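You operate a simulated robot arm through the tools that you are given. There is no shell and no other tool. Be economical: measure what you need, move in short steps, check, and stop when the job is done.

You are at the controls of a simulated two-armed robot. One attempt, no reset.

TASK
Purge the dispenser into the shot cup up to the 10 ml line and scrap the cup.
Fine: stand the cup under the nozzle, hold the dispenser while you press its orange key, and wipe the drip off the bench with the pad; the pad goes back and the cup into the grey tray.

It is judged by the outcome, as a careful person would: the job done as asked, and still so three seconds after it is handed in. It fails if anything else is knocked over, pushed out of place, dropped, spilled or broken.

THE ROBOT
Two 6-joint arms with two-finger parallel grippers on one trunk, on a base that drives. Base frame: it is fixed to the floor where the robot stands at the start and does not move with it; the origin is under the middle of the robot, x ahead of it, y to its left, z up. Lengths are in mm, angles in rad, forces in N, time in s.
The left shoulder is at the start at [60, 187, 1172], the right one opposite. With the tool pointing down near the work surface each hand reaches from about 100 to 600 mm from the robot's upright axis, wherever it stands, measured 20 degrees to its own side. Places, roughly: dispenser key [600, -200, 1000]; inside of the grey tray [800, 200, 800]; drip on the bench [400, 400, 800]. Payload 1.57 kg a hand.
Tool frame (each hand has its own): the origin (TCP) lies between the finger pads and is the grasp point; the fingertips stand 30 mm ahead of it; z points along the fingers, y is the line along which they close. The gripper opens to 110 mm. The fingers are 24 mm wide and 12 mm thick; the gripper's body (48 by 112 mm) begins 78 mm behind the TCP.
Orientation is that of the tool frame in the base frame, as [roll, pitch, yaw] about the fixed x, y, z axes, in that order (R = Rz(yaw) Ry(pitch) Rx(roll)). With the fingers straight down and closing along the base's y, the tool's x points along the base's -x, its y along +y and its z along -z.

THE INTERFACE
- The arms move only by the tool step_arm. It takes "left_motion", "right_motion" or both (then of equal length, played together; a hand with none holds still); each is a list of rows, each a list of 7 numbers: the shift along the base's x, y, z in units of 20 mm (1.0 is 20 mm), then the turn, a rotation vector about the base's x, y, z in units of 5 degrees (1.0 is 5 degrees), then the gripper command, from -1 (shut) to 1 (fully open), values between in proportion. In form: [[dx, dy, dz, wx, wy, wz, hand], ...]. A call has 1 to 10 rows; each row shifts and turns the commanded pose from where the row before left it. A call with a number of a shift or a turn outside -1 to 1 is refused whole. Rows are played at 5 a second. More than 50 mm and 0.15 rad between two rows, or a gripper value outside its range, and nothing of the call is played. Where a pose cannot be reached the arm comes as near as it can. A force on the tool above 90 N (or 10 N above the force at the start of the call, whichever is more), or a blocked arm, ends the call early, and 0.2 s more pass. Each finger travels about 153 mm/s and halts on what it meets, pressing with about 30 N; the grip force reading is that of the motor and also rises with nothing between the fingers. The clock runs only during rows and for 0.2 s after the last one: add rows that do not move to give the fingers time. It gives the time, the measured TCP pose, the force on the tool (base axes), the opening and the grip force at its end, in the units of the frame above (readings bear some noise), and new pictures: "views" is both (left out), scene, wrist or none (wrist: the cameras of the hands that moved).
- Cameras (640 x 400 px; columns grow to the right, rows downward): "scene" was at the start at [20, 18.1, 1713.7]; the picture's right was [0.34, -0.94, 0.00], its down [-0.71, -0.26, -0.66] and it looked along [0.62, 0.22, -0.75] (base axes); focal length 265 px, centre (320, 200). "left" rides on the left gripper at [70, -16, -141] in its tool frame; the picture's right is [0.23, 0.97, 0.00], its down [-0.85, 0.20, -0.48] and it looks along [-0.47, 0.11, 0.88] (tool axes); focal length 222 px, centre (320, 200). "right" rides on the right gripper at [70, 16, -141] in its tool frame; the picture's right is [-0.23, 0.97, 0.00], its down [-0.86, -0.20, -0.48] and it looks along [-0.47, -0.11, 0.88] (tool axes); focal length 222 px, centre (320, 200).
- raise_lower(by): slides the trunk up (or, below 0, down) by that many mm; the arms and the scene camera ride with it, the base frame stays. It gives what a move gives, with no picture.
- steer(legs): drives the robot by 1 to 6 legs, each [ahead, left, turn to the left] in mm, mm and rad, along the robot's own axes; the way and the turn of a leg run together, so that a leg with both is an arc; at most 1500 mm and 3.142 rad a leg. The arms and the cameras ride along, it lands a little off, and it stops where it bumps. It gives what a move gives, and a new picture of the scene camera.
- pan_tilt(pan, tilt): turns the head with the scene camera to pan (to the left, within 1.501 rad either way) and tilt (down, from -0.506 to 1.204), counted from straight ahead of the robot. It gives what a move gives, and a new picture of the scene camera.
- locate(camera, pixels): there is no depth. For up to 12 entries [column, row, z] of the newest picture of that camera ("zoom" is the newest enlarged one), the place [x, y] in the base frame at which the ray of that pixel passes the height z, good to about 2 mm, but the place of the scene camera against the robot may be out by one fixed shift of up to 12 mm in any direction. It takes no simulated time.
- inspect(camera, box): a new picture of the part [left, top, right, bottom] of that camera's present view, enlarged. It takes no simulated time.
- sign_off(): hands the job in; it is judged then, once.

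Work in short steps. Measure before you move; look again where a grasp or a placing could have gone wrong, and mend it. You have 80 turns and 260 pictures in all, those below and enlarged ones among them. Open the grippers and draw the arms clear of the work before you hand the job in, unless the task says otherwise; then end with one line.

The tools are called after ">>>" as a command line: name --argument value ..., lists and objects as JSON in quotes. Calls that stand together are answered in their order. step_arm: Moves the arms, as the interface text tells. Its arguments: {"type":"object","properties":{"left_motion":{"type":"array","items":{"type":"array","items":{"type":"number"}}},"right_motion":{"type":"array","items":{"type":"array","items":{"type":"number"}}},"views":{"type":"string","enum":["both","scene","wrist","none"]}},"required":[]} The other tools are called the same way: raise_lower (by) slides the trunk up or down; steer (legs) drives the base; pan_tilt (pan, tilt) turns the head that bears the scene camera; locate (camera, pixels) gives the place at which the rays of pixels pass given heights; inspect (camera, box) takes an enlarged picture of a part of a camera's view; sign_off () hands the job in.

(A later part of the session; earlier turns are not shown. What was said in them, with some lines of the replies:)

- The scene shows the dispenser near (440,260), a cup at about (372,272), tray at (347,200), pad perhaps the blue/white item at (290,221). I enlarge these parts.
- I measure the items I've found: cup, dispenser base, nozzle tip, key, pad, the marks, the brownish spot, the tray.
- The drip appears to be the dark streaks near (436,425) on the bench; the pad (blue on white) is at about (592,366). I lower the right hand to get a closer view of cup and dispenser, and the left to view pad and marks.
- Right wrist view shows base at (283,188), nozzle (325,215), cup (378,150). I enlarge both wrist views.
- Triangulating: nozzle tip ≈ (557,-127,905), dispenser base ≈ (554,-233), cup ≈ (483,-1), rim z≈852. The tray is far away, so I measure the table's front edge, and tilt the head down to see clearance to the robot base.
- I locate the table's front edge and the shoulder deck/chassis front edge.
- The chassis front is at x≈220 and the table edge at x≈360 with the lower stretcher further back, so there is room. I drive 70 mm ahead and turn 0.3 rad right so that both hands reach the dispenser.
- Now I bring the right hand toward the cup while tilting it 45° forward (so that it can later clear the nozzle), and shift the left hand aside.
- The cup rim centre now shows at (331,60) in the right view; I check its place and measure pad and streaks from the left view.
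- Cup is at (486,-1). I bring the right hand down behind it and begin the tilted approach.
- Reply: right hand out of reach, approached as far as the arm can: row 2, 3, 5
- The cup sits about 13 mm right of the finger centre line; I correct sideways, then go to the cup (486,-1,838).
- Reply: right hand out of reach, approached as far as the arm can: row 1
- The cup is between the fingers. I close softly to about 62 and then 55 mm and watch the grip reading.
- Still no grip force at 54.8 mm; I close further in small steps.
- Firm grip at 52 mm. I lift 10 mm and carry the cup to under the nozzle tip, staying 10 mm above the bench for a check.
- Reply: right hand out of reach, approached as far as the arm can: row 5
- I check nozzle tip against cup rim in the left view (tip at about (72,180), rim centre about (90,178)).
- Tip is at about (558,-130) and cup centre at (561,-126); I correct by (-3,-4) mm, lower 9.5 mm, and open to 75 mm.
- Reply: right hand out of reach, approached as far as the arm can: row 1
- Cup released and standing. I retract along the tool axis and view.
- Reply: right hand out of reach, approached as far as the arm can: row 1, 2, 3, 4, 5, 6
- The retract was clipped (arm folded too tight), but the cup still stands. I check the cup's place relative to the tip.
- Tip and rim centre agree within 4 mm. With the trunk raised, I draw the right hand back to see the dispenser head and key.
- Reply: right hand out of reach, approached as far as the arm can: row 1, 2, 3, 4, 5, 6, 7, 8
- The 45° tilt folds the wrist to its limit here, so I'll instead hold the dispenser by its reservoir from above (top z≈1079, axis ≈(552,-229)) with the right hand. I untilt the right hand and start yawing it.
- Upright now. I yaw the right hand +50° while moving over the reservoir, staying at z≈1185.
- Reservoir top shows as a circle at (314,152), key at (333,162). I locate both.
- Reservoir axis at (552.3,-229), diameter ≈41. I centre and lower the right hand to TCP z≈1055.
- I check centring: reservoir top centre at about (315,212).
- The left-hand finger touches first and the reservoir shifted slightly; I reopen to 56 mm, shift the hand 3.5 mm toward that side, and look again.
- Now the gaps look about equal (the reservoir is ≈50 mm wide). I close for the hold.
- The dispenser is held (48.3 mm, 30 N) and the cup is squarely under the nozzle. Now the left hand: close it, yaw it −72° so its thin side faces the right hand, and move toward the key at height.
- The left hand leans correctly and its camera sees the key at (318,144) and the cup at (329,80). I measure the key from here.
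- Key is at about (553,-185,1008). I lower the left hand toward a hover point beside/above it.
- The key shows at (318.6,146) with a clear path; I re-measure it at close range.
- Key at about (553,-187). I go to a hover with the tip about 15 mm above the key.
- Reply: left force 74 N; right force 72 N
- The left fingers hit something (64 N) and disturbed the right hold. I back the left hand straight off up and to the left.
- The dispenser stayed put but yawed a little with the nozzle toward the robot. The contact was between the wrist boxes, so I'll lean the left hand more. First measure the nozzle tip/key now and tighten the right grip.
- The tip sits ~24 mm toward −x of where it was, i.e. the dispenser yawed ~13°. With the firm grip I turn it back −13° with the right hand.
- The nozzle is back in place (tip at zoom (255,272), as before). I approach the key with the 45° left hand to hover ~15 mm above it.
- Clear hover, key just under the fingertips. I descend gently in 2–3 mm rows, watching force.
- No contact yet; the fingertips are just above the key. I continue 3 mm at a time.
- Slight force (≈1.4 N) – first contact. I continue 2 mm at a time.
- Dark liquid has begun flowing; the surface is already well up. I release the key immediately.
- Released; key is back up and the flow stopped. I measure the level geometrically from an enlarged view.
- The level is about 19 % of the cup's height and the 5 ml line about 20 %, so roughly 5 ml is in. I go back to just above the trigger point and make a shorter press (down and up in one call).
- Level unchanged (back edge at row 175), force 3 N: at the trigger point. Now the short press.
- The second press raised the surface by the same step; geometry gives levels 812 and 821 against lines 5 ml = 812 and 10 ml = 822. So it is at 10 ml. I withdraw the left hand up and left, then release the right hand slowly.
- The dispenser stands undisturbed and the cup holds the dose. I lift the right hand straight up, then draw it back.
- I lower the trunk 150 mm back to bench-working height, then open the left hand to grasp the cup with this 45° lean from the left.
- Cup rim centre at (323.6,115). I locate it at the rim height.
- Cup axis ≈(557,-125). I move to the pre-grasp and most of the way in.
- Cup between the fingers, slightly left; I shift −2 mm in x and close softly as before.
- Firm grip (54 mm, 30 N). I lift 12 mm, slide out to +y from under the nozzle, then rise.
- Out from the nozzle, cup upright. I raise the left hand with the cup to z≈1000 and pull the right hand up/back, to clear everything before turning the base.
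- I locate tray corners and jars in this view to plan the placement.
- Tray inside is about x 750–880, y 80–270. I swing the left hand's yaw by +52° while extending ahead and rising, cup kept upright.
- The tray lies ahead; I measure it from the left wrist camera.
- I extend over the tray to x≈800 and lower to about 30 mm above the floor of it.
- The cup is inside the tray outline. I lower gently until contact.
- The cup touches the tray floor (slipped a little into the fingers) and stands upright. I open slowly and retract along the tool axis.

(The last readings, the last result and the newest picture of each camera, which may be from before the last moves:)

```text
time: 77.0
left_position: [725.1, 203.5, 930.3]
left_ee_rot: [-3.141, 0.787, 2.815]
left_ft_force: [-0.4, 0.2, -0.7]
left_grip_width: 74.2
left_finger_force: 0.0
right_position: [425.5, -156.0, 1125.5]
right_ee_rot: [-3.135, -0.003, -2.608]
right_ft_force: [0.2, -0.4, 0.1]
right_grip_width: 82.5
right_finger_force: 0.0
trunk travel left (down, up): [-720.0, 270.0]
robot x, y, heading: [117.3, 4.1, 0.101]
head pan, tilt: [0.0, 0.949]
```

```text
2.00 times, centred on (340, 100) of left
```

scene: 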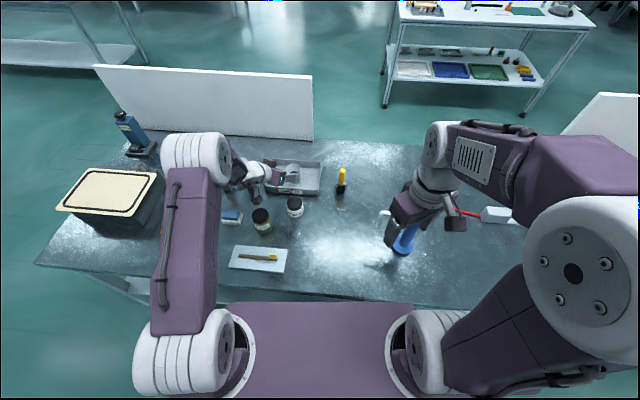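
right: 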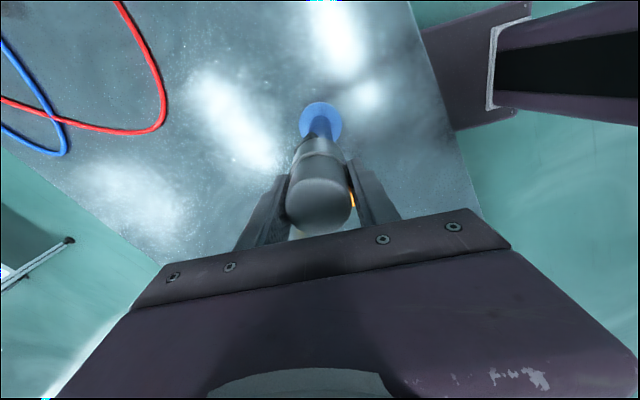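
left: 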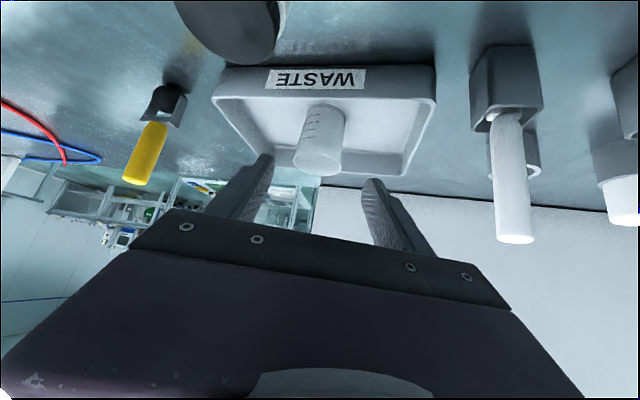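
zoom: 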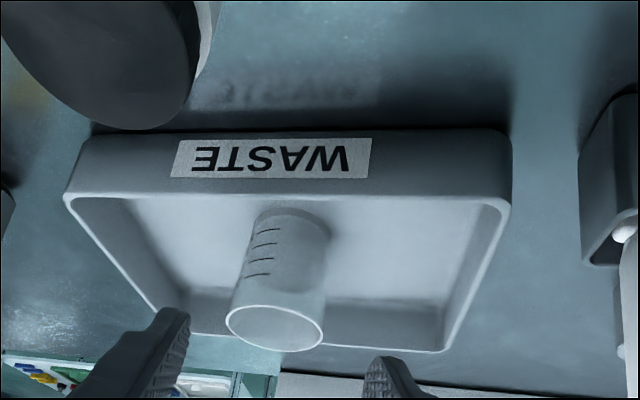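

The cup stands in the grey tray. I raise the trunk back 80 mm (hands rise too), then untilt the left hand while moving toward the pad.

>>> raise_lower --by 80

>>> step_arm --left_motion '[[-0.2, 0, 0.8, 0, 0, 0, 0.35], [-0.5, 0.3, 0.5, 0.319, 0.948, 0, 0.35], [-0.7, 0.8, 0, 0.319, 0.948, 0, 0.35], [-0.7, 1, 0, 0.319, 0.948, 0, 0.35], [-0.7, 1, 0, 0.319, 0.948, 0, 0.35], [-0.7, 1, 0, 0.319, 0.948, 0, 0.35], [-0.7, 1, 0, 0.319, 0.948, 0, 0.35], [-0.7, 1, 0, 0.319, 0.948, 0, 0.35], [-0.7, 1, 0, 0.319, 0.948, 0, 0.35], [-0.7, 0.8, 0, 0.319, 0.948, 0, 0.35]]' --views "none"

>>> step_arm --left_motion '[[-0.5, 0.2, 0, 0, 0, 0.9, 0.35], [-0.5, 0.2, 0, 0, 0, 0.9, 0.35], [-0.5, 0.2, 0, 0, 0, 0.9, 0.35], [-0.5, 0.2, 0, 0, 0, 0.9, 0.35]]'

```text
time: 78.2
left_position: [725.0, 203.5, 1008.9]
left_ee_rot: [-3.139, 0.785, 2.815]
left_ft_force: [0.3, -0.7, -0.3]
left_grip_width: 74.3
left_finger_force: 0.1
right_position: [424.8, -155.9, 1204.9]
right_ee_rot: [-3.134, -0.002, -2.609]
right_ft_force: [0.2, -0.5, 0.1]
right_grip_width: 82.8
right_finger_force: 0.0
trunk travel left (down, up): [-800.0, 190.0]
robot x, y, heading: [114.3, 4.0, 0.103]
head pan, tilt: [0.0, 0.949]
```

```text
time: 80.4
left_position: [598.8, 363.7, 1034.9]
left_ee_rot: [-3.135, -0.003, 2.817]
left_ft_force: [-1.9, 0.5, 0.1]
left_grip_width: 74.2
left_finger_force: 0.0
right_position: [426.3, -155.6, 1205.2]
right_ee_rot: [-3.134, -0.003, -2.608]
right_ft_force: [0.1, 0.1, 0.5]
right_grip_width: 82.4
right_finger_force: 0.1
trunk travel left (down, up): [-800.0, 190.0]
robot x, y, heading: [114.1, 6.2, 0.099]
head pan, tilt: [0.0, 0.949]
```

```text
time: 81.4
left_position: [558.8, 377.8, 1035.7]
left_ee_rot: [-3.138, -0.001, 3.133]
left_ft_force: [-0.7, -0.7, 0.3]
left_grip_width: 74.5
left_finger_force: 0.0
right_position: [425.6, -155.8, 1205.0]
right_ee_rot: [-3.133, -0.004, -2.61]
right_ft_force: [-0.2, -0.5, -0.8]
right_grip_width: 82.5
right_finger_force: 0.1
trunk travel left (down, up): [-800.0, 190.0]
robot x, y, heading: [117.6, 3.6, 0.099]
head pan, tilt: [0.0, 0.949]
```

scene: 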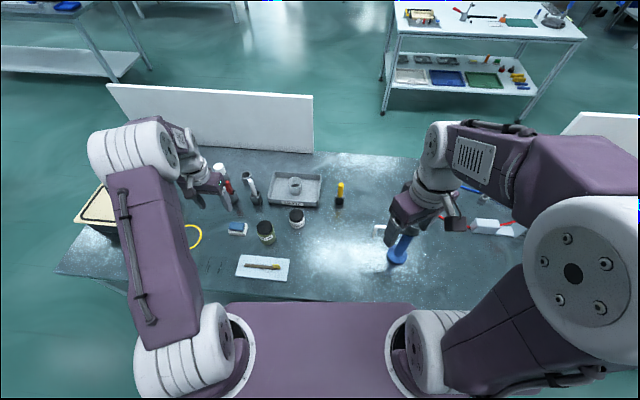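
left: 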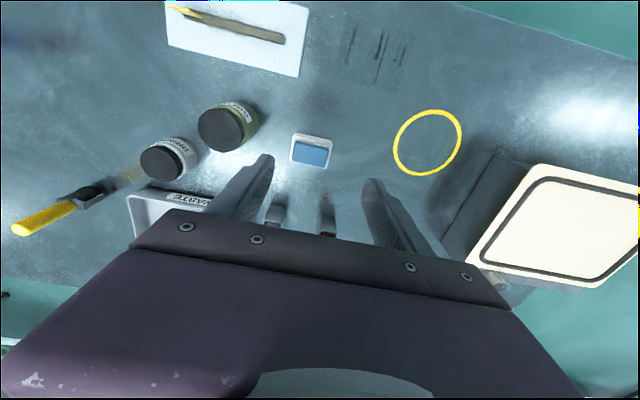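

Pad at (311,150) in the left view. I enlarge and measure it and the streaks.

>>> inspect --camera "left" --box '[280, 120, 350, 180]'

>>> inspect --camera "left" --box '[320, 10, 430, 100]'

>>> locate --camera "zoom" --pixels '[[320, 200, 800], [200, 100, 800], [440, 100, 800]]'

>>> locate --camera "left" --pixels '[[294, 132, 812], [331, 140, 812], [333, 165, 812], [291, 162, 812], [297, 141, 828], [328, 148, 828], [326, 166, 828], [293, 160, 828]]'

```text
6.67 times, centred on (315, 150) of left
```

zoom: 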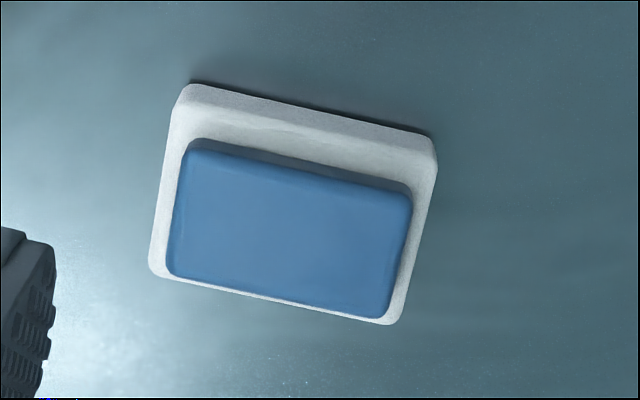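

```text
4.44 times, centred on (375, 55) of left
```

zoom: 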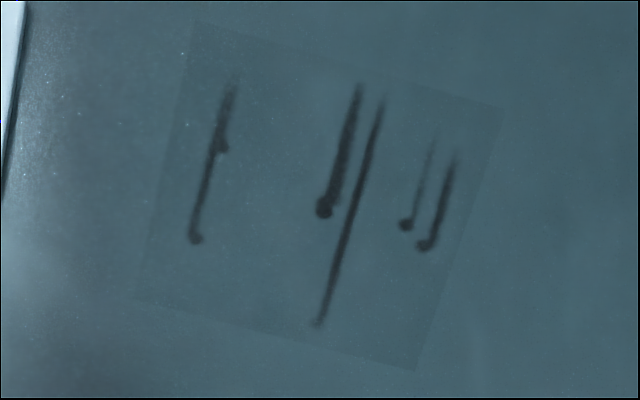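

```text
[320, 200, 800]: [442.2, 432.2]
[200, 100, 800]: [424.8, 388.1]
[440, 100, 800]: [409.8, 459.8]
```

```text
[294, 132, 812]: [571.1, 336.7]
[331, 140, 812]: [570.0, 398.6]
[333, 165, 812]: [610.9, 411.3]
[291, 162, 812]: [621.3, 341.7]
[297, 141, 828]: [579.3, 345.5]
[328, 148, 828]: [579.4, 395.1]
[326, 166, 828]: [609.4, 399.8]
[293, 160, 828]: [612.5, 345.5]
```

The drip marks occupy about x 407–479, y 380–477. The blue pad handle is x 579–611, y 345–398. I lower the left hand over the pad to z≈880 for a closer look.

>>> step_arm --left_motion '[[0.225, -0.04, -0.97, 0, 0, 0, 0.35], [0.225, -0.04, -0.97, 0, 0, 0, 0.35], [0.225, -0.04, -0.97, 0, 0, 0, 0.35], [0.225, -0.04, -0.97, 0, 0, 0, 0.35], [0.225, -0.04, -0.97, 0, 0, 0, 0.35], [0.225, -0.04, -0.97, 0, 0, 0, 0.35], [0.225, -0.04, -0.97, 0, 0, 0, 0.35], [0.225, -0.04, -0.97, 0, 0, 0, 0.35]]' --views "wrist"

>>> inspect --camera "left" --box '[240, 120, 400, 230]'

```text
time: 83.2
left_position: [595.0, 372.8, 878.5]
left_ee_rot: [-3.137, 0.001, 3.131]
left_ft_force: [0.4, -0.2, -0.6]
left_grip_width: 74.5
left_finger_force: 0.1
right_position: [425.5, -155.3, 1204.7]
right_ee_rot: [-3.134, -0.003, -2.609]
right_ft_force: [0.8, -0.2, 0.0]
right_grip_width: 82.7
right_finger_force: 0.0
trunk travel left (down, up): [-800.0, 190.0]
robot x, y, heading: [111.6, 7.2, 0.106]
head pan, tilt: [0.0, 0.949]
```

left: 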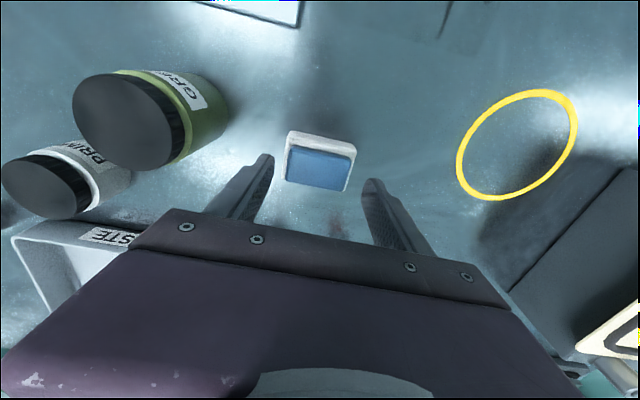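

```text
3.64 times, centred on (320, 175) of left
```

zoom: 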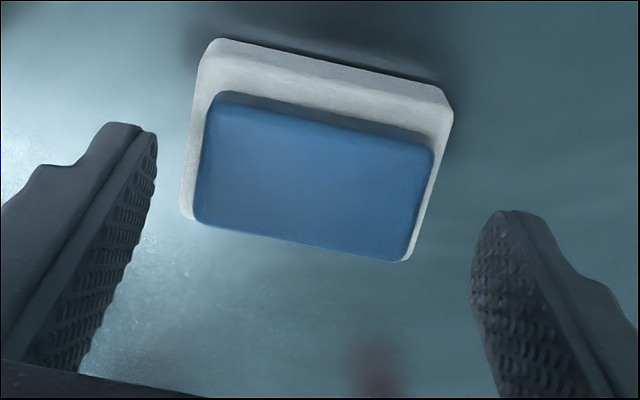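

>>> locate --camera "zoom" --pixels '[[210, 105, 828], [432, 150, 828], [408, 258, 828], [197, 215, 828], [215, 40, 800], [445, 88, 800], [210, 60, 814], [452, 110, 814], [184, 210, 814]]'

```text
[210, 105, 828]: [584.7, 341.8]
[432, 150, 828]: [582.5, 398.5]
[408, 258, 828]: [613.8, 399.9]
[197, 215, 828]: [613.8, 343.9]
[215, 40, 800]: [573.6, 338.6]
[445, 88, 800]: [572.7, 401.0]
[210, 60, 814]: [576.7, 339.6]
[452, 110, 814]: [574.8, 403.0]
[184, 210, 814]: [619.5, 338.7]
```

Pad centre ≈(597,370.8). I centre the hand, set the opening to 60 mm, and descend to feel the white base's top.

>>> step_arm --left_motion '[[0.1, -0.1, -0.4, 0, 0, 0, 0.09], [0, 0, -0.5, 0, 0, 0, 0.09], [0, 0, -0.4, 0, 0, 0, 0.09], [0, 0, 0, 0, 0, 0, 0.09]]' --views "wrist"

>>> inspect --camera "left" --box '[240, 130, 400, 240]'

```text
time: 84.2
left_position: [597.5, 368.8, 854.1]
left_ee_rot: [-3.138, 0.0, 3.132]
left_ft_force: [-0.1, 0.1, 2.5]
left_grip_width: 60.1
left_finger_force: 0.2
right_position: [425.1, -155.8, 1204.6]
right_ee_rot: [-3.133, -0.005, -2.611]
right_ft_force: [0.6, 0.6, -0.2]
right_grip_width: 82.6
right_finger_force: 0.0
trunk travel left (down, up): [-800.0, 190.0]
robot x, y, heading: [113.5, 1.9, 0.102]
head pan, tilt: [0.0, 0.949]
```

left: 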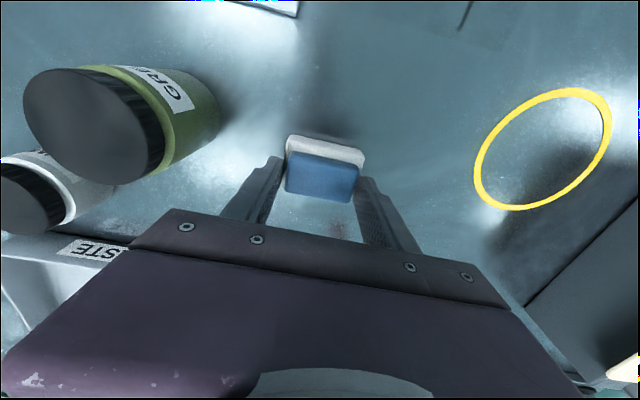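

```text
3.64 times, centred on (320, 185) of left
```

zoom: 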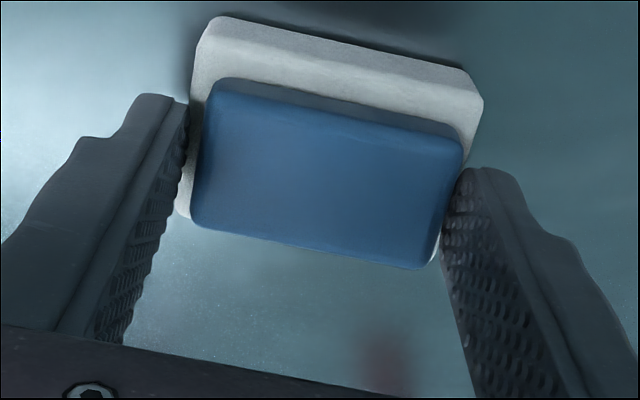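

Contact at TCP z≈854 with the hand ~2 mm off in y. I lift a bit, shift +2 mm in y, open to 64, and try again.

>>> step_arm --left_motion '[[0, 0, 0.4, 0, 0, 0, 0.15], [0, 0.12, 0, 0, 0, 0, 0.15], [0, 0, -0.3, 0, 0, 0, 0.15], [0, 0, -0.2, 0, 0, 0, 0.15], [0, 0, 0, 0, 0, 0, 0.15]]' --views "none"

>>> inspect --camera "left" --box '[240, 130, 400, 240]'

```text
time: 85.4
left_position: [597.3, 370.8, 853.4]
left_ee_rot: [-3.138, 0.002, 3.13]
left_ft_force: [0.7, 0.0, 13.1]
left_grip_width: 62.9
left_finger_force: 0.1
right_position: [423.6, -156.0, 1205.9]
right_ee_rot: [-3.133, -0.001, -2.609]
right_ft_force: [-0.8, -0.2, -0.5]
right_grip_width: 82.2
right_finger_force: 0.0
trunk travel left (down, up): [-800.0, 190.0]
robot x, y, heading: [111.5, 2.8, 0.1]
head pan, tilt: [0.0, 0.949]
```

```text
3.64 times, centred on (320, 185) of left
```

zoom: 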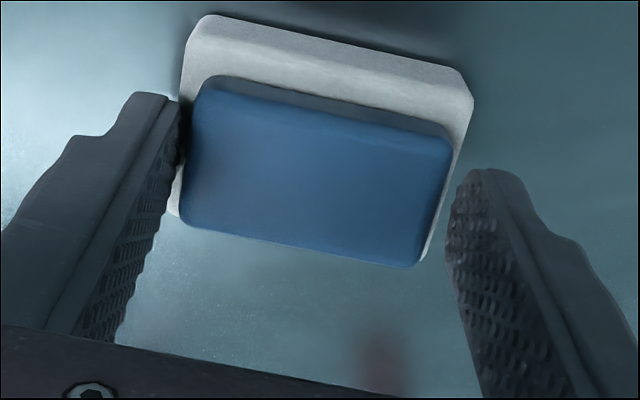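

13 N: both tips rest on the white base (top z≈823). I lift ~4 mm and close on the blue handle.

>>> step_arm --left_motion '[[0, 0, 0.27, 0, 0, 0, 0.15], [0, 0, 0, 0, 0, 0, 0.02], [0, 0, 0, 0, 0, 0, -0.06], [0, 0, 0, 0, 0, 0, -0.15], [0, 0, 0, 0, 0, 0, -0.15]]' --views "none"

>>> inspect --camera "left" --box '[240, 130, 400, 240]'

```text
time: 86.6
left_position: [595.7, 373.0, 857.4]
left_ee_rot: [-3.137, 0.0, 3.131]
left_ft_force: [0.2, -0.9, 0.6]
left_grip_width: 53.8
left_finger_force: 29.6
right_position: [426.2, -156.5, 1205.1]
right_ee_rot: [-3.135, -0.004, -2.609]
right_ft_force: [0.0, -0.2, -0.2]
right_grip_width: 82.7
right_finger_force: 0.0
trunk travel left (down, up): [-800.0, 190.0]
robot x, y, heading: [113.7, 1.7, 0.105]
head pan, tilt: [0.0, 0.949]
```

```text
3.64 times, centred on (320, 185) of left
```

zoom: 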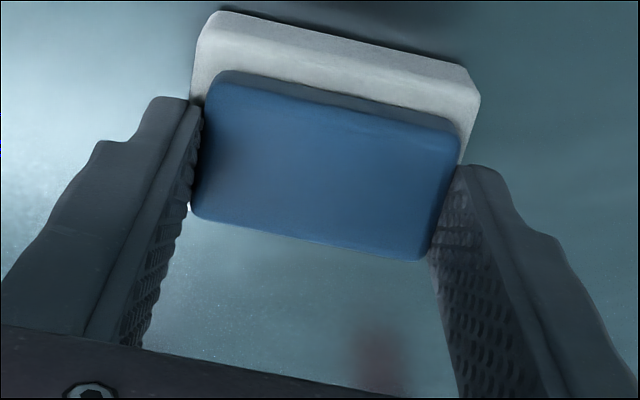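

Pad gripped (53.8 mm, 30 N) at TCP (596.5,371.8,857.4). I lift it 40 mm and carry it to the start of the marks.

>>> step_arm --left_motion '[[0, 0, 1, 0, 0, 0, -0.15], [0, 0, 1, 0, 0, 0, -0.15], [-1, 0, 0, 0, 0, 0, -0.15], [-1, 0, 0, 0, 0, 0, -0.15], [-1, 0, 0, 0, 0, 0, -0.15], [-1, -0.1, 0, 0, 0, 0, -0.15], [-1, -0.1, 0, 0, 0, 0, -0.15], [-1, -0.1, 0, 0, 0, 0, -0.15], [-1, -0.1, 0, 0, 0, 0, -0.15], [-1, 0, 0, 0, 0, 0, -0.15]]' --views "wrist"

>>> inspect --camera "left" --box '[200, 60, 460, 230]'

```text
time: 88.8
left_position: [437.2, 363.5, 898.3]
left_ee_rot: [-3.138, 0.001, 3.13]
left_ft_force: [-0.4, 0.0, -0.3]
left_grip_width: 53.8
left_finger_force: 30.5
right_position: [425.7, -158.0, 1205.2]
right_ee_rot: [-3.133, -0.003, -2.61]
right_ft_force: [-0.2, 0.8, 0.5]
right_grip_width: 82.4
right_finger_force: 0.1
trunk travel left (down, up): [-800.0, 190.0]
robot x, y, heading: [113.0, 5.4, 0.1]
head pan, tilt: [0.0, 0.949]
```

left: 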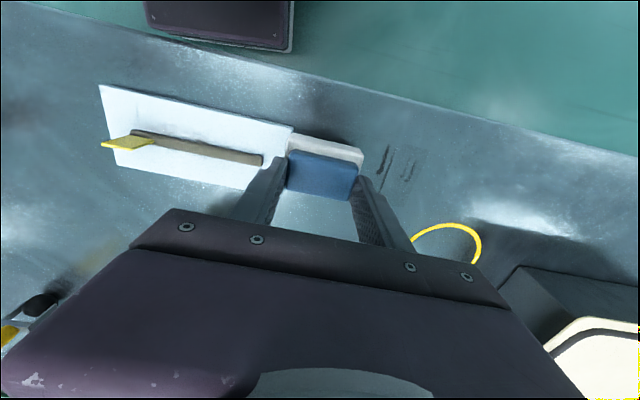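

```text
2.35 times, centred on (330, 145) of left
```

zoom: 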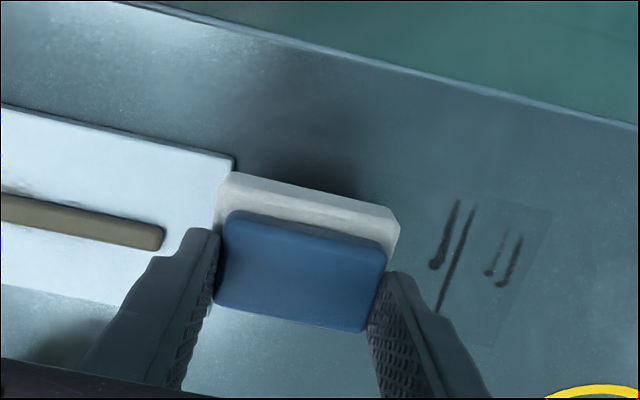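

The white board is close on the left; I locate its corner and the drip region to set clear strokes.

>>> locate --camera "left" --pixels '[[293.8, 126, 806], [262, 158, 812], [386, 150, 800], [372, 192, 800], [422, 150, 800], [405, 200, 800], [440, 227, 800], [300, 128, 800]]'

```text
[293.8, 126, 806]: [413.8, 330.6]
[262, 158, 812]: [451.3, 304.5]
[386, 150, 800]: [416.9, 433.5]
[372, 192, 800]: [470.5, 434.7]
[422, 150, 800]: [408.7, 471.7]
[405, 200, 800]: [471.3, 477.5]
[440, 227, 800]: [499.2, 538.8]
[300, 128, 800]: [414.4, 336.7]
```

Board edge at y≈331, drip from y 380–477. I touch down at (428,373) with light pressure and sweep toward +y.

>>> step_arm --left_motion '[[-0.45, 0.5, 0, 0, 0, 0, -0.15], [0, 0, -1, 0, 0, 0, -0.15], [0, 0, -0.9, 0, 0, 0, -0.15], [0, 0, -0.25, 0, 0, 0, -0.15], [0, 0.9, 0, 0, 0, 0, -0.15], [0, 0.9, 0, 0, 0, 0, -0.15], [0, 0.9, 0, 0, 0, 0, -0.15], [0, 0.9, 0, 0, 0, 0, -0.15], [0, 0.9, 0, 0, 0, 0, -0.15], [0, 0.9, 0, 0, 0, 0, -0.15]]' --views "wrist"

>>> inspect --camera "left" --box '[160, 60, 420, 230]'

```text
time: 91.0
left_position: [427.1, 480.3, 857.1]
left_ee_rot: [-3.14, 0.002, 3.128]
left_ft_force: [-0.5, -8.7, 19.0]
left_grip_width: 53.8
left_finger_force: 30.0
right_position: [423.9, -159.8, 1205.2]
right_ee_rot: [-3.136, 0.0, -2.61]
right_ft_force: [1.4, 1.0, 0.1]
right_grip_width: 82.4
right_finger_force: 0.0
trunk travel left (down, up): [-800.0, 190.0]
robot x, y, heading: [115.6, 2.5, 0.099]
head pan, tilt: [0.0, 0.949]
```

left: 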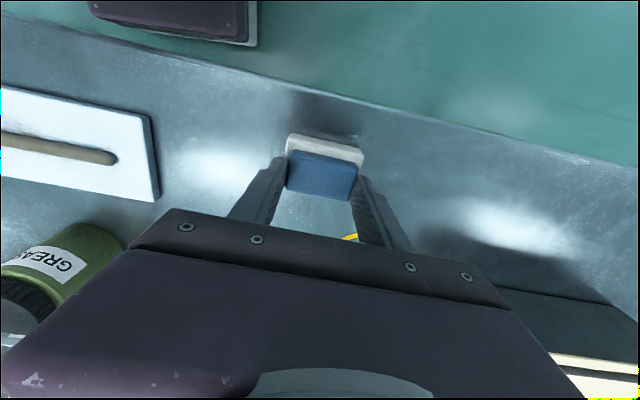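

```text
2.35 times, centred on (290, 145) of left
```

zoom: 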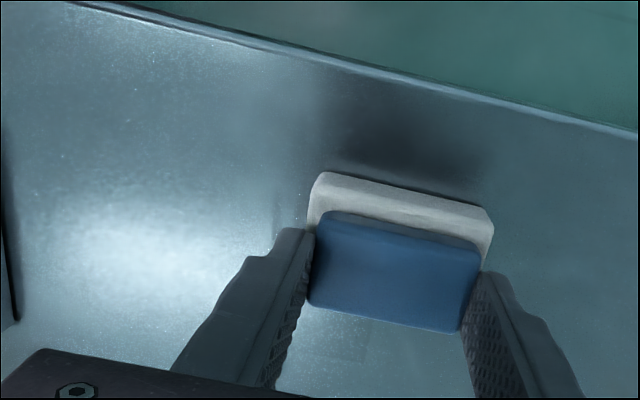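

19 N pressing, drag 9 N; the swept area looks clean. I shift +16 mm in x and sweep back, then again.

>>> step_arm --left_motion '[[0.8, 0, 0, 0, 0, 0, -0.15], [0, -0.9, 0, 0, 0, 0, -0.15], [0, -0.9, 0, 0, 0, 0, -0.15], [0, -0.9, 0, 0, 0, 0, -0.15], [0, -0.9, 0, 0, 0, 0, -0.15], [0, -0.9, 0, 0, 0, 0, -0.15], [0, -0.9, 0, 0, 0, 0, -0.15], [0.9, 0, 0, 0, 0, 0, -0.15]]' --views "none"

>>> step_arm --left_motion '[[0, 0.9, 0, 0, 0, 0, -0.15], [0, 0.9, 0, 0, 0, 0, -0.15], [0, 0.9, 0, 0, 0, 0, -0.15], [0, 0.9, 0, 0, 0, 0, -0.15], [0, 0.9, 0, 0, 0, 0, -0.15], [0, 0.9, 0, 0, 0, 0, -0.15], [0, 0, 1, 0, 0, 0, -0.15], [0.5, 0, 1, 0, 0, 0, -0.15], [1, -0.5, 0.5, 0, 0, 0, -0.15], [1, -0.5, 0, 0, 0, 0, -0.15]]'

>>> inspect --camera "left" --box '[160, 40, 460, 230]'

>>> inspect --camera "scene" --box '[150, 170, 330, 290]'

```text
time: 92.8
left_position: [455.9, 370.6, 855.5]
left_ee_rot: [-3.135, -0.005, 3.131]
left_ft_force: [-13.9, -0.9, 30.9]
left_grip_width: 54.0
left_finger_force: 29.6
right_position: [421.4, -158.4, 1205.6]
right_ee_rot: [-3.134, 0.002, -2.609]
right_ft_force: [-0.7, 0.6, 0.9]
right_grip_width: 82.5
right_finger_force: 0.0
trunk travel left (down, up): [-800.0, 190.0]
robot x, y, heading: [115.2, 2.2, 0.103]
head pan, tilt: [0.0, 0.949]
```

```text
time: 95.0
left_position: [513.7, 462.6, 904.5]
left_ee_rot: [-3.138, -0.001, 3.132]
left_ft_force: [0.3, 0.0, -1.0]
left_grip_width: 54.1
left_finger_force: 30.1
right_position: [426.8, -155.9, 1205.2]
right_ee_rot: [-3.133, -0.002, -2.61]
right_ft_force: [-0.2, 0.7, -0.9]
right_grip_width: 82.4
right_finger_force: 0.2
trunk travel left (down, up): [-800.0, 190.0]
robot x, y, heading: [115.3, 4.6, 0.102]
head pan, tilt: [0.0, 0.949]
```

scene: 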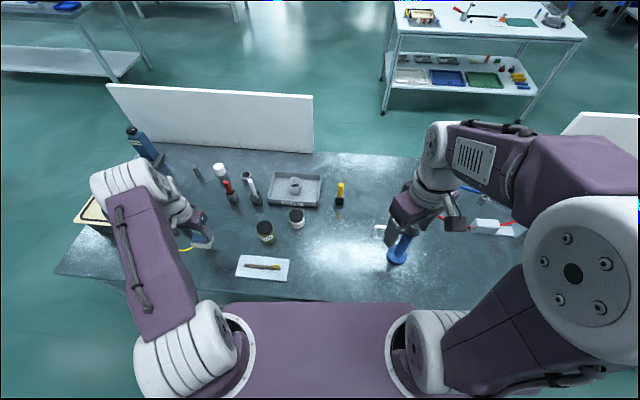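
left: 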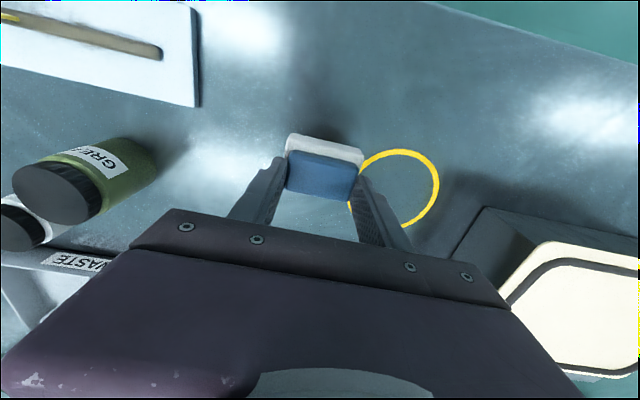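

```text
2.11 times, centred on (310, 135) of left
```

zoom: 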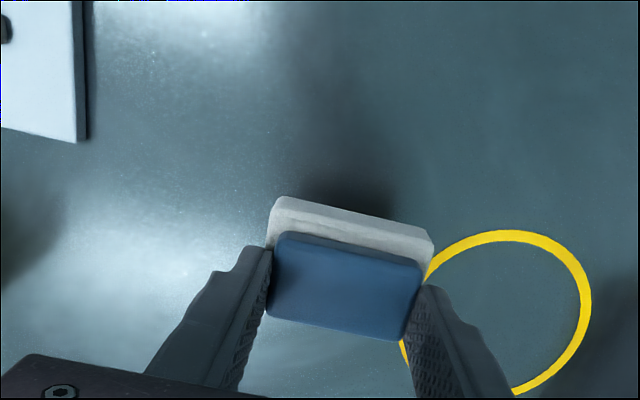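

```text
3.33 times, centred on (240, 230) of scene
```

zoom: 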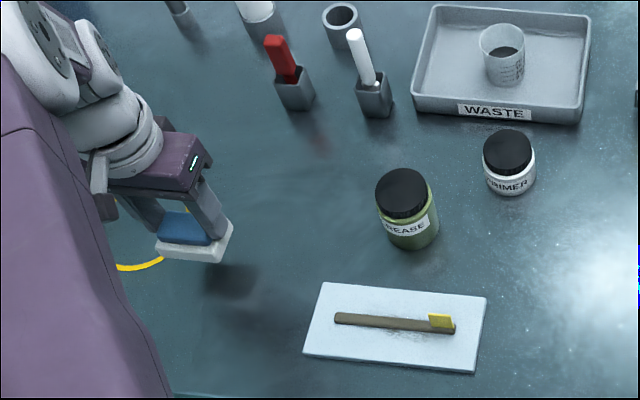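

The drip is gone and the cup still stands in the tray. I carry the pad back over its original place (596.5,371.5) and lower most of the way.

>>> step_arm --left_motion '[[0.83, -0.91, 0, 0, 0, 0, -0.15], [0.83, -0.91, 0, 0, 0, 0, -0.15], [0.83, -0.91, 0, 0, 0, 0, -0.15], [0.83, -0.91, 0, 0, 0, 0, -0.15], [0.83, -0.91, 0, 0, 0, 0, -0.15], [0, 0, -0.8, 0, 0, 0, -0.15], [0, 0, -0.8, 0, 0, 0, -0.15], [0, 0, -0.4, 0, 0, 0, -0.15], [0, 0, 0, 0, 0, 0, -0.15]]' --views "wrist"

>>> inspect --camera "left" --box '[240, 130, 400, 240]'

```text
time: 97.0
left_position: [595.8, 370.9, 864.5]
left_ee_rot: [-3.137, 0.0, 3.131]
left_ft_force: [0.4, 0.3, -1.2]
left_grip_width: 53.8
left_finger_force: 30.7
right_position: [426.3, -155.7, 1205.3]
right_ee_rot: [-3.135, -0.003, -2.611]
right_ft_force: [0.1, 0.0, 1.1]
right_grip_width: 82.5
right_finger_force: 0.1
trunk travel left (down, up): [-800.0, 190.0]
robot x, y, heading: [109.6, 2.1, 0.097]
head pan, tilt: [0.0, 0.949]
```

left: 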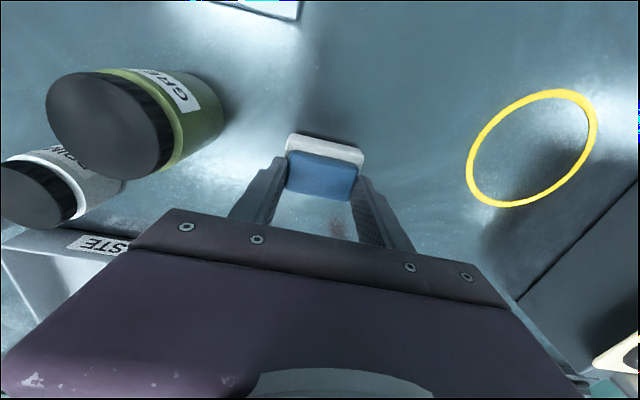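

```text
3.64 times, centred on (320, 185) of left
```

zoom: 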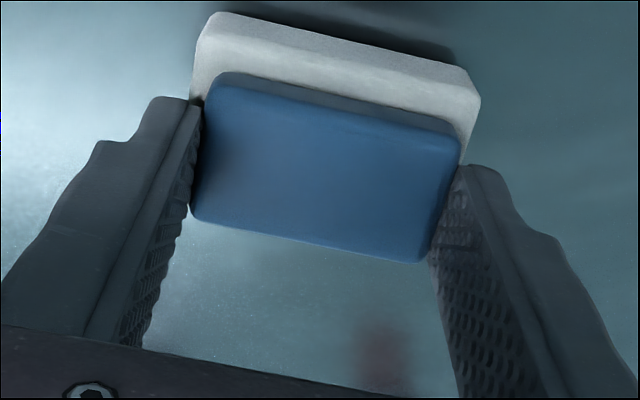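

Pad sits in the grip exactly as when picked. I lower the last ~7 mm, open, and lift away.

>>> step_arm --left_motion '[[0.03, 0.03, -0.2, 0, 0, 0, -0.15], [0, 0, -0.14, 0, 0, 0, -0.15], [0, 0, 0, 0, 0, 0, -0.15], [0, 0, 0, 0, 0, 0, 0.0], [0, 0, 0, 0, 0, 0, 0.15], [0, 0, 0, 0, 0, 0, 0.2]]' --views "none"

>>> step_arm --left_motion '[[0, 0, 0.5, 0, 0, 0, 0.25], [0, 0, 1, 0, 0, 0, 0.25], [0, 0, 1, 0, 0, 0, 0.25], [0, 0, 1, 0, 0, 0, 0.25], [0, 0, 1, 0, 0, 0, 0.25], [0, 0, 1, 0, 0, 0, 0.25], [-0.5, 0, 1, 0, 0, 0, 0.25], [-1, 0, 1, 0, 0, 0, 0.25], [-1, 0, 1, 0, 0, 0, 0.25], [-1, 0, 1, 0, 0, 0, 0.25]]'

>>> inspect --camera "left" --box '[180, 20, 500, 220]'

>>> inspect --camera "scene" --box '[150, 140, 450, 300]'

```text
time: 98.4
left_position: [595.7, 371.5, 856.7]
left_ee_rot: [-3.14, 0.001, 3.131]
left_ft_force: [-1.0, -0.1, 0.0]
left_grip_width: 65.8
left_finger_force: 0.0
right_position: [426.0, -155.8, 1205.6]
right_ee_rot: [-3.134, -0.004, -2.609]
right_ft_force: [0.2, 0.7, 0.1]
right_grip_width: 82.4
right_finger_force: 0.0
trunk travel left (down, up): [-800.0, 190.0]
robot x, y, heading: [113.5, 4.6, 0.102]
head pan, tilt: [0.0, 0.949]
```

```text
time: 100.6
left_position: [524.3, 370.0, 1047.3]
left_ee_rot: [-3.139, 0.0, 3.131]
left_ft_force: [-0.3, 0.2, 0.8]
left_grip_width: 68.8
left_finger_force: 0.2
right_position: [424.4, -155.5, 1205.8]
right_ee_rot: [-3.135, -0.003, -2.61]
right_ft_force: [0.2, 0.0, -0.1]
right_grip_width: 82.4
right_finger_force: 0.0
trunk travel left (down, up): [-800.0, 190.0]
robot x, y, heading: [112.5, 7.4, 0.098]
head pan, tilt: [0.0, 0.949]
```

scene: 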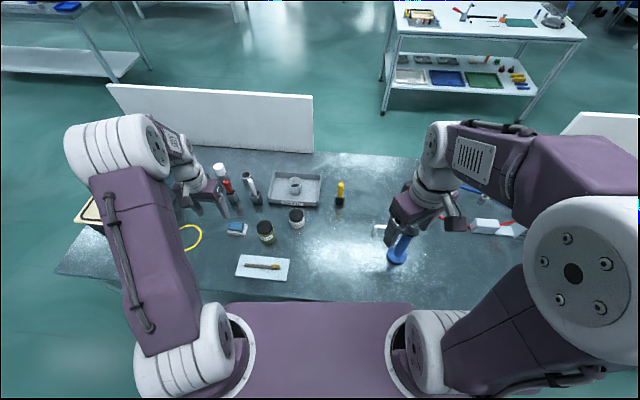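
left: 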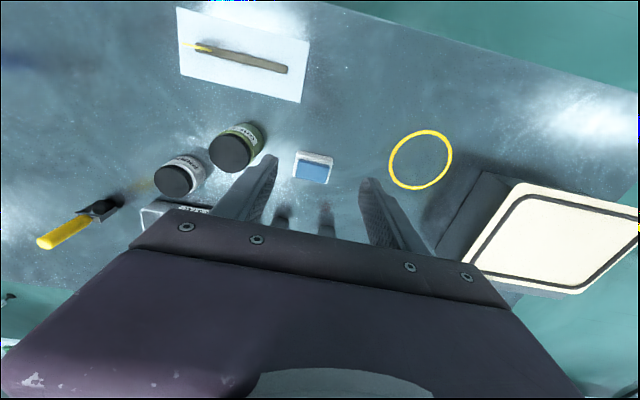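

```text
2.00 times, centred on (340, 120) of left
```

zoom: 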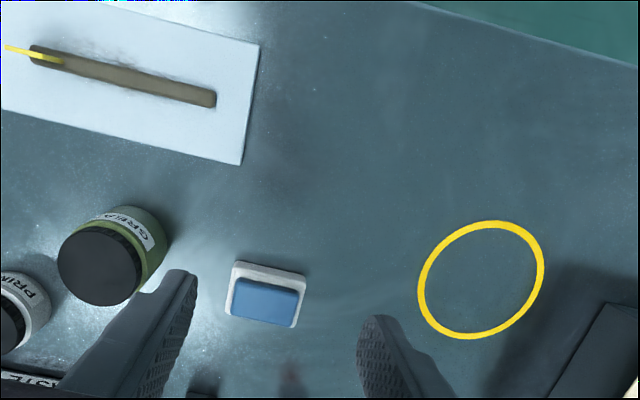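

```text
2.13 times, centred on (300, 220) of scene
```

zoom: 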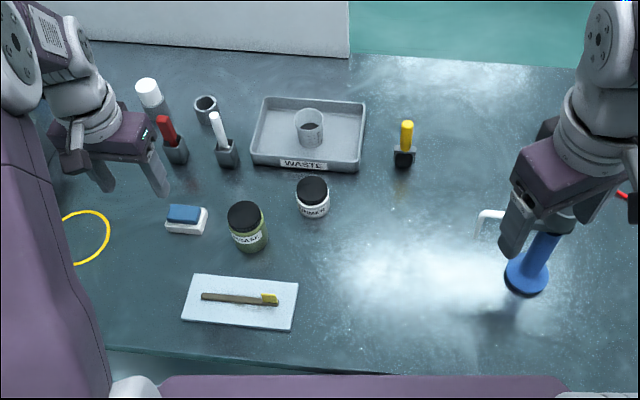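

Drip wiped, pad back, cup in tray. I open both hands fully, lift them, drive back 100 mm and make a last check.

>>> step_arm --left_motion '[[-0.5, 0, 1, 0, 0, 0, 1], [-0.5, 0, 1, 0, 0, 0, 1], [-0.5, 0, 1, 0, 0, 0, 1]]' --right_motion '[[-0.5, 0, 0.5, 0, 0, 0, 1], [-0.5, 0, 0.5, 0, 0, 0, 1], [-0.5, 0, 0.5, 0, 0, 0, 1]]' --views "none"

>>> steer --legs '[[-120, 0, 0]]'

>>> inspect --camera "scene" --box '[330, 130, 490, 260]'

>>> inspect --camera "scene" --box '[150, 130, 350, 280]'

```text
time: 101.4
left_position: [494.2, 371.6, 1107.6]
left_ee_rot: [-3.138, 0.0, 3.131]
left_ft_force: [-1.2, -0.5, -0.8]
left_grip_width: 110.1
left_finger_force: 0.1
right_position: [394.3, -155.1, 1234.3]
right_ee_rot: [-3.134, -0.001, -2.609]
right_ft_force: [-0.2, 0.2, -1.3]
right_grip_width: 109.8
right_finger_force: 0.0
trunk travel left (down, up): [-800.0, 190.0]
robot x, y, heading: [114.5, 1.3, 0.107]
head pan, tilt: [0.0, 0.949]
```

```text
time: 102.6
left_position: [377.1, 359.8, 1106.4]
left_ee_rot: [-3.136, -0.001, 3.131]
left_ft_force: [0.7, 0.6, 0.5]
left_grip_width: 109.8
left_finger_force: 0.0
right_position: [278.2, -169.1, 1235.2]
right_ee_rot: [-3.132, -0.005, -2.609]
right_ft_force: [0.3, -0.1, -1.4]
right_grip_width: 109.8
right_finger_force: 0.0
trunk travel left (down, up): [-800.0, 190.0]
robot x, y, heading: [-7.3, -6.5, 0.102]
head pan, tilt: [0.0, 0.949]
```

scene: 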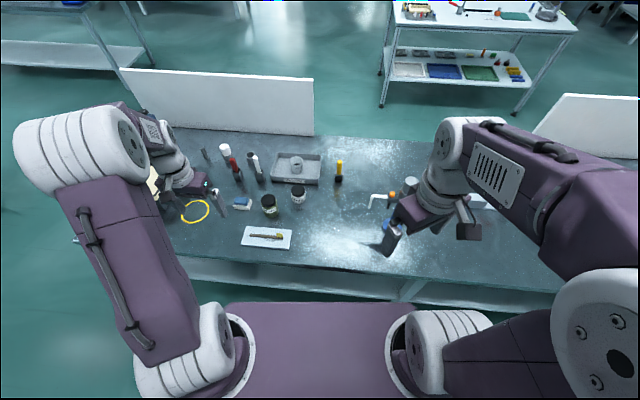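

```text
3.08 times, centred on (410, 195) of scene
```

zoom: 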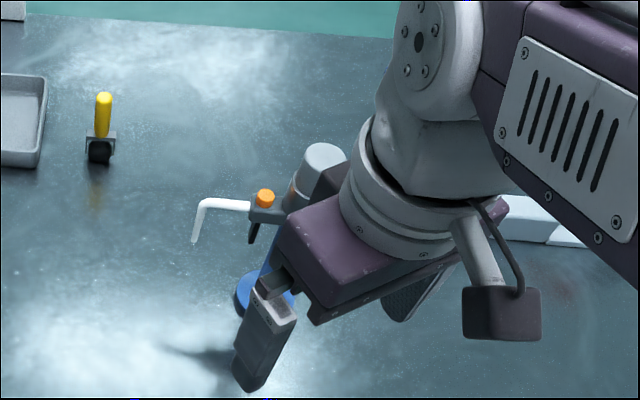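

```text
2.67 times, centred on (250, 205) of scene
```

zoom: 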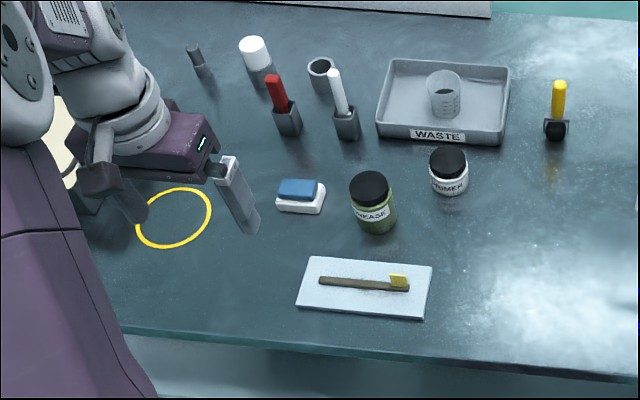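

Everything is standing in place: the cup with its dose is in the grey tray, the drip is gone, the pad is back, the dispenser is upright with no spill under it, and both hands are open and clear. I hand in.

>>> sign_off

```text
The job is handed in.
```

The job is handed in. The cup was filled to about the 10 ml line in two presses and stands in the grey tray. The drip is wiped off, the pad is back in its place, and both hands are open and clear. My left hand bumped the right one while it held the dispenser and turned the dispenser about 13°. I turned it back before pressing the key.
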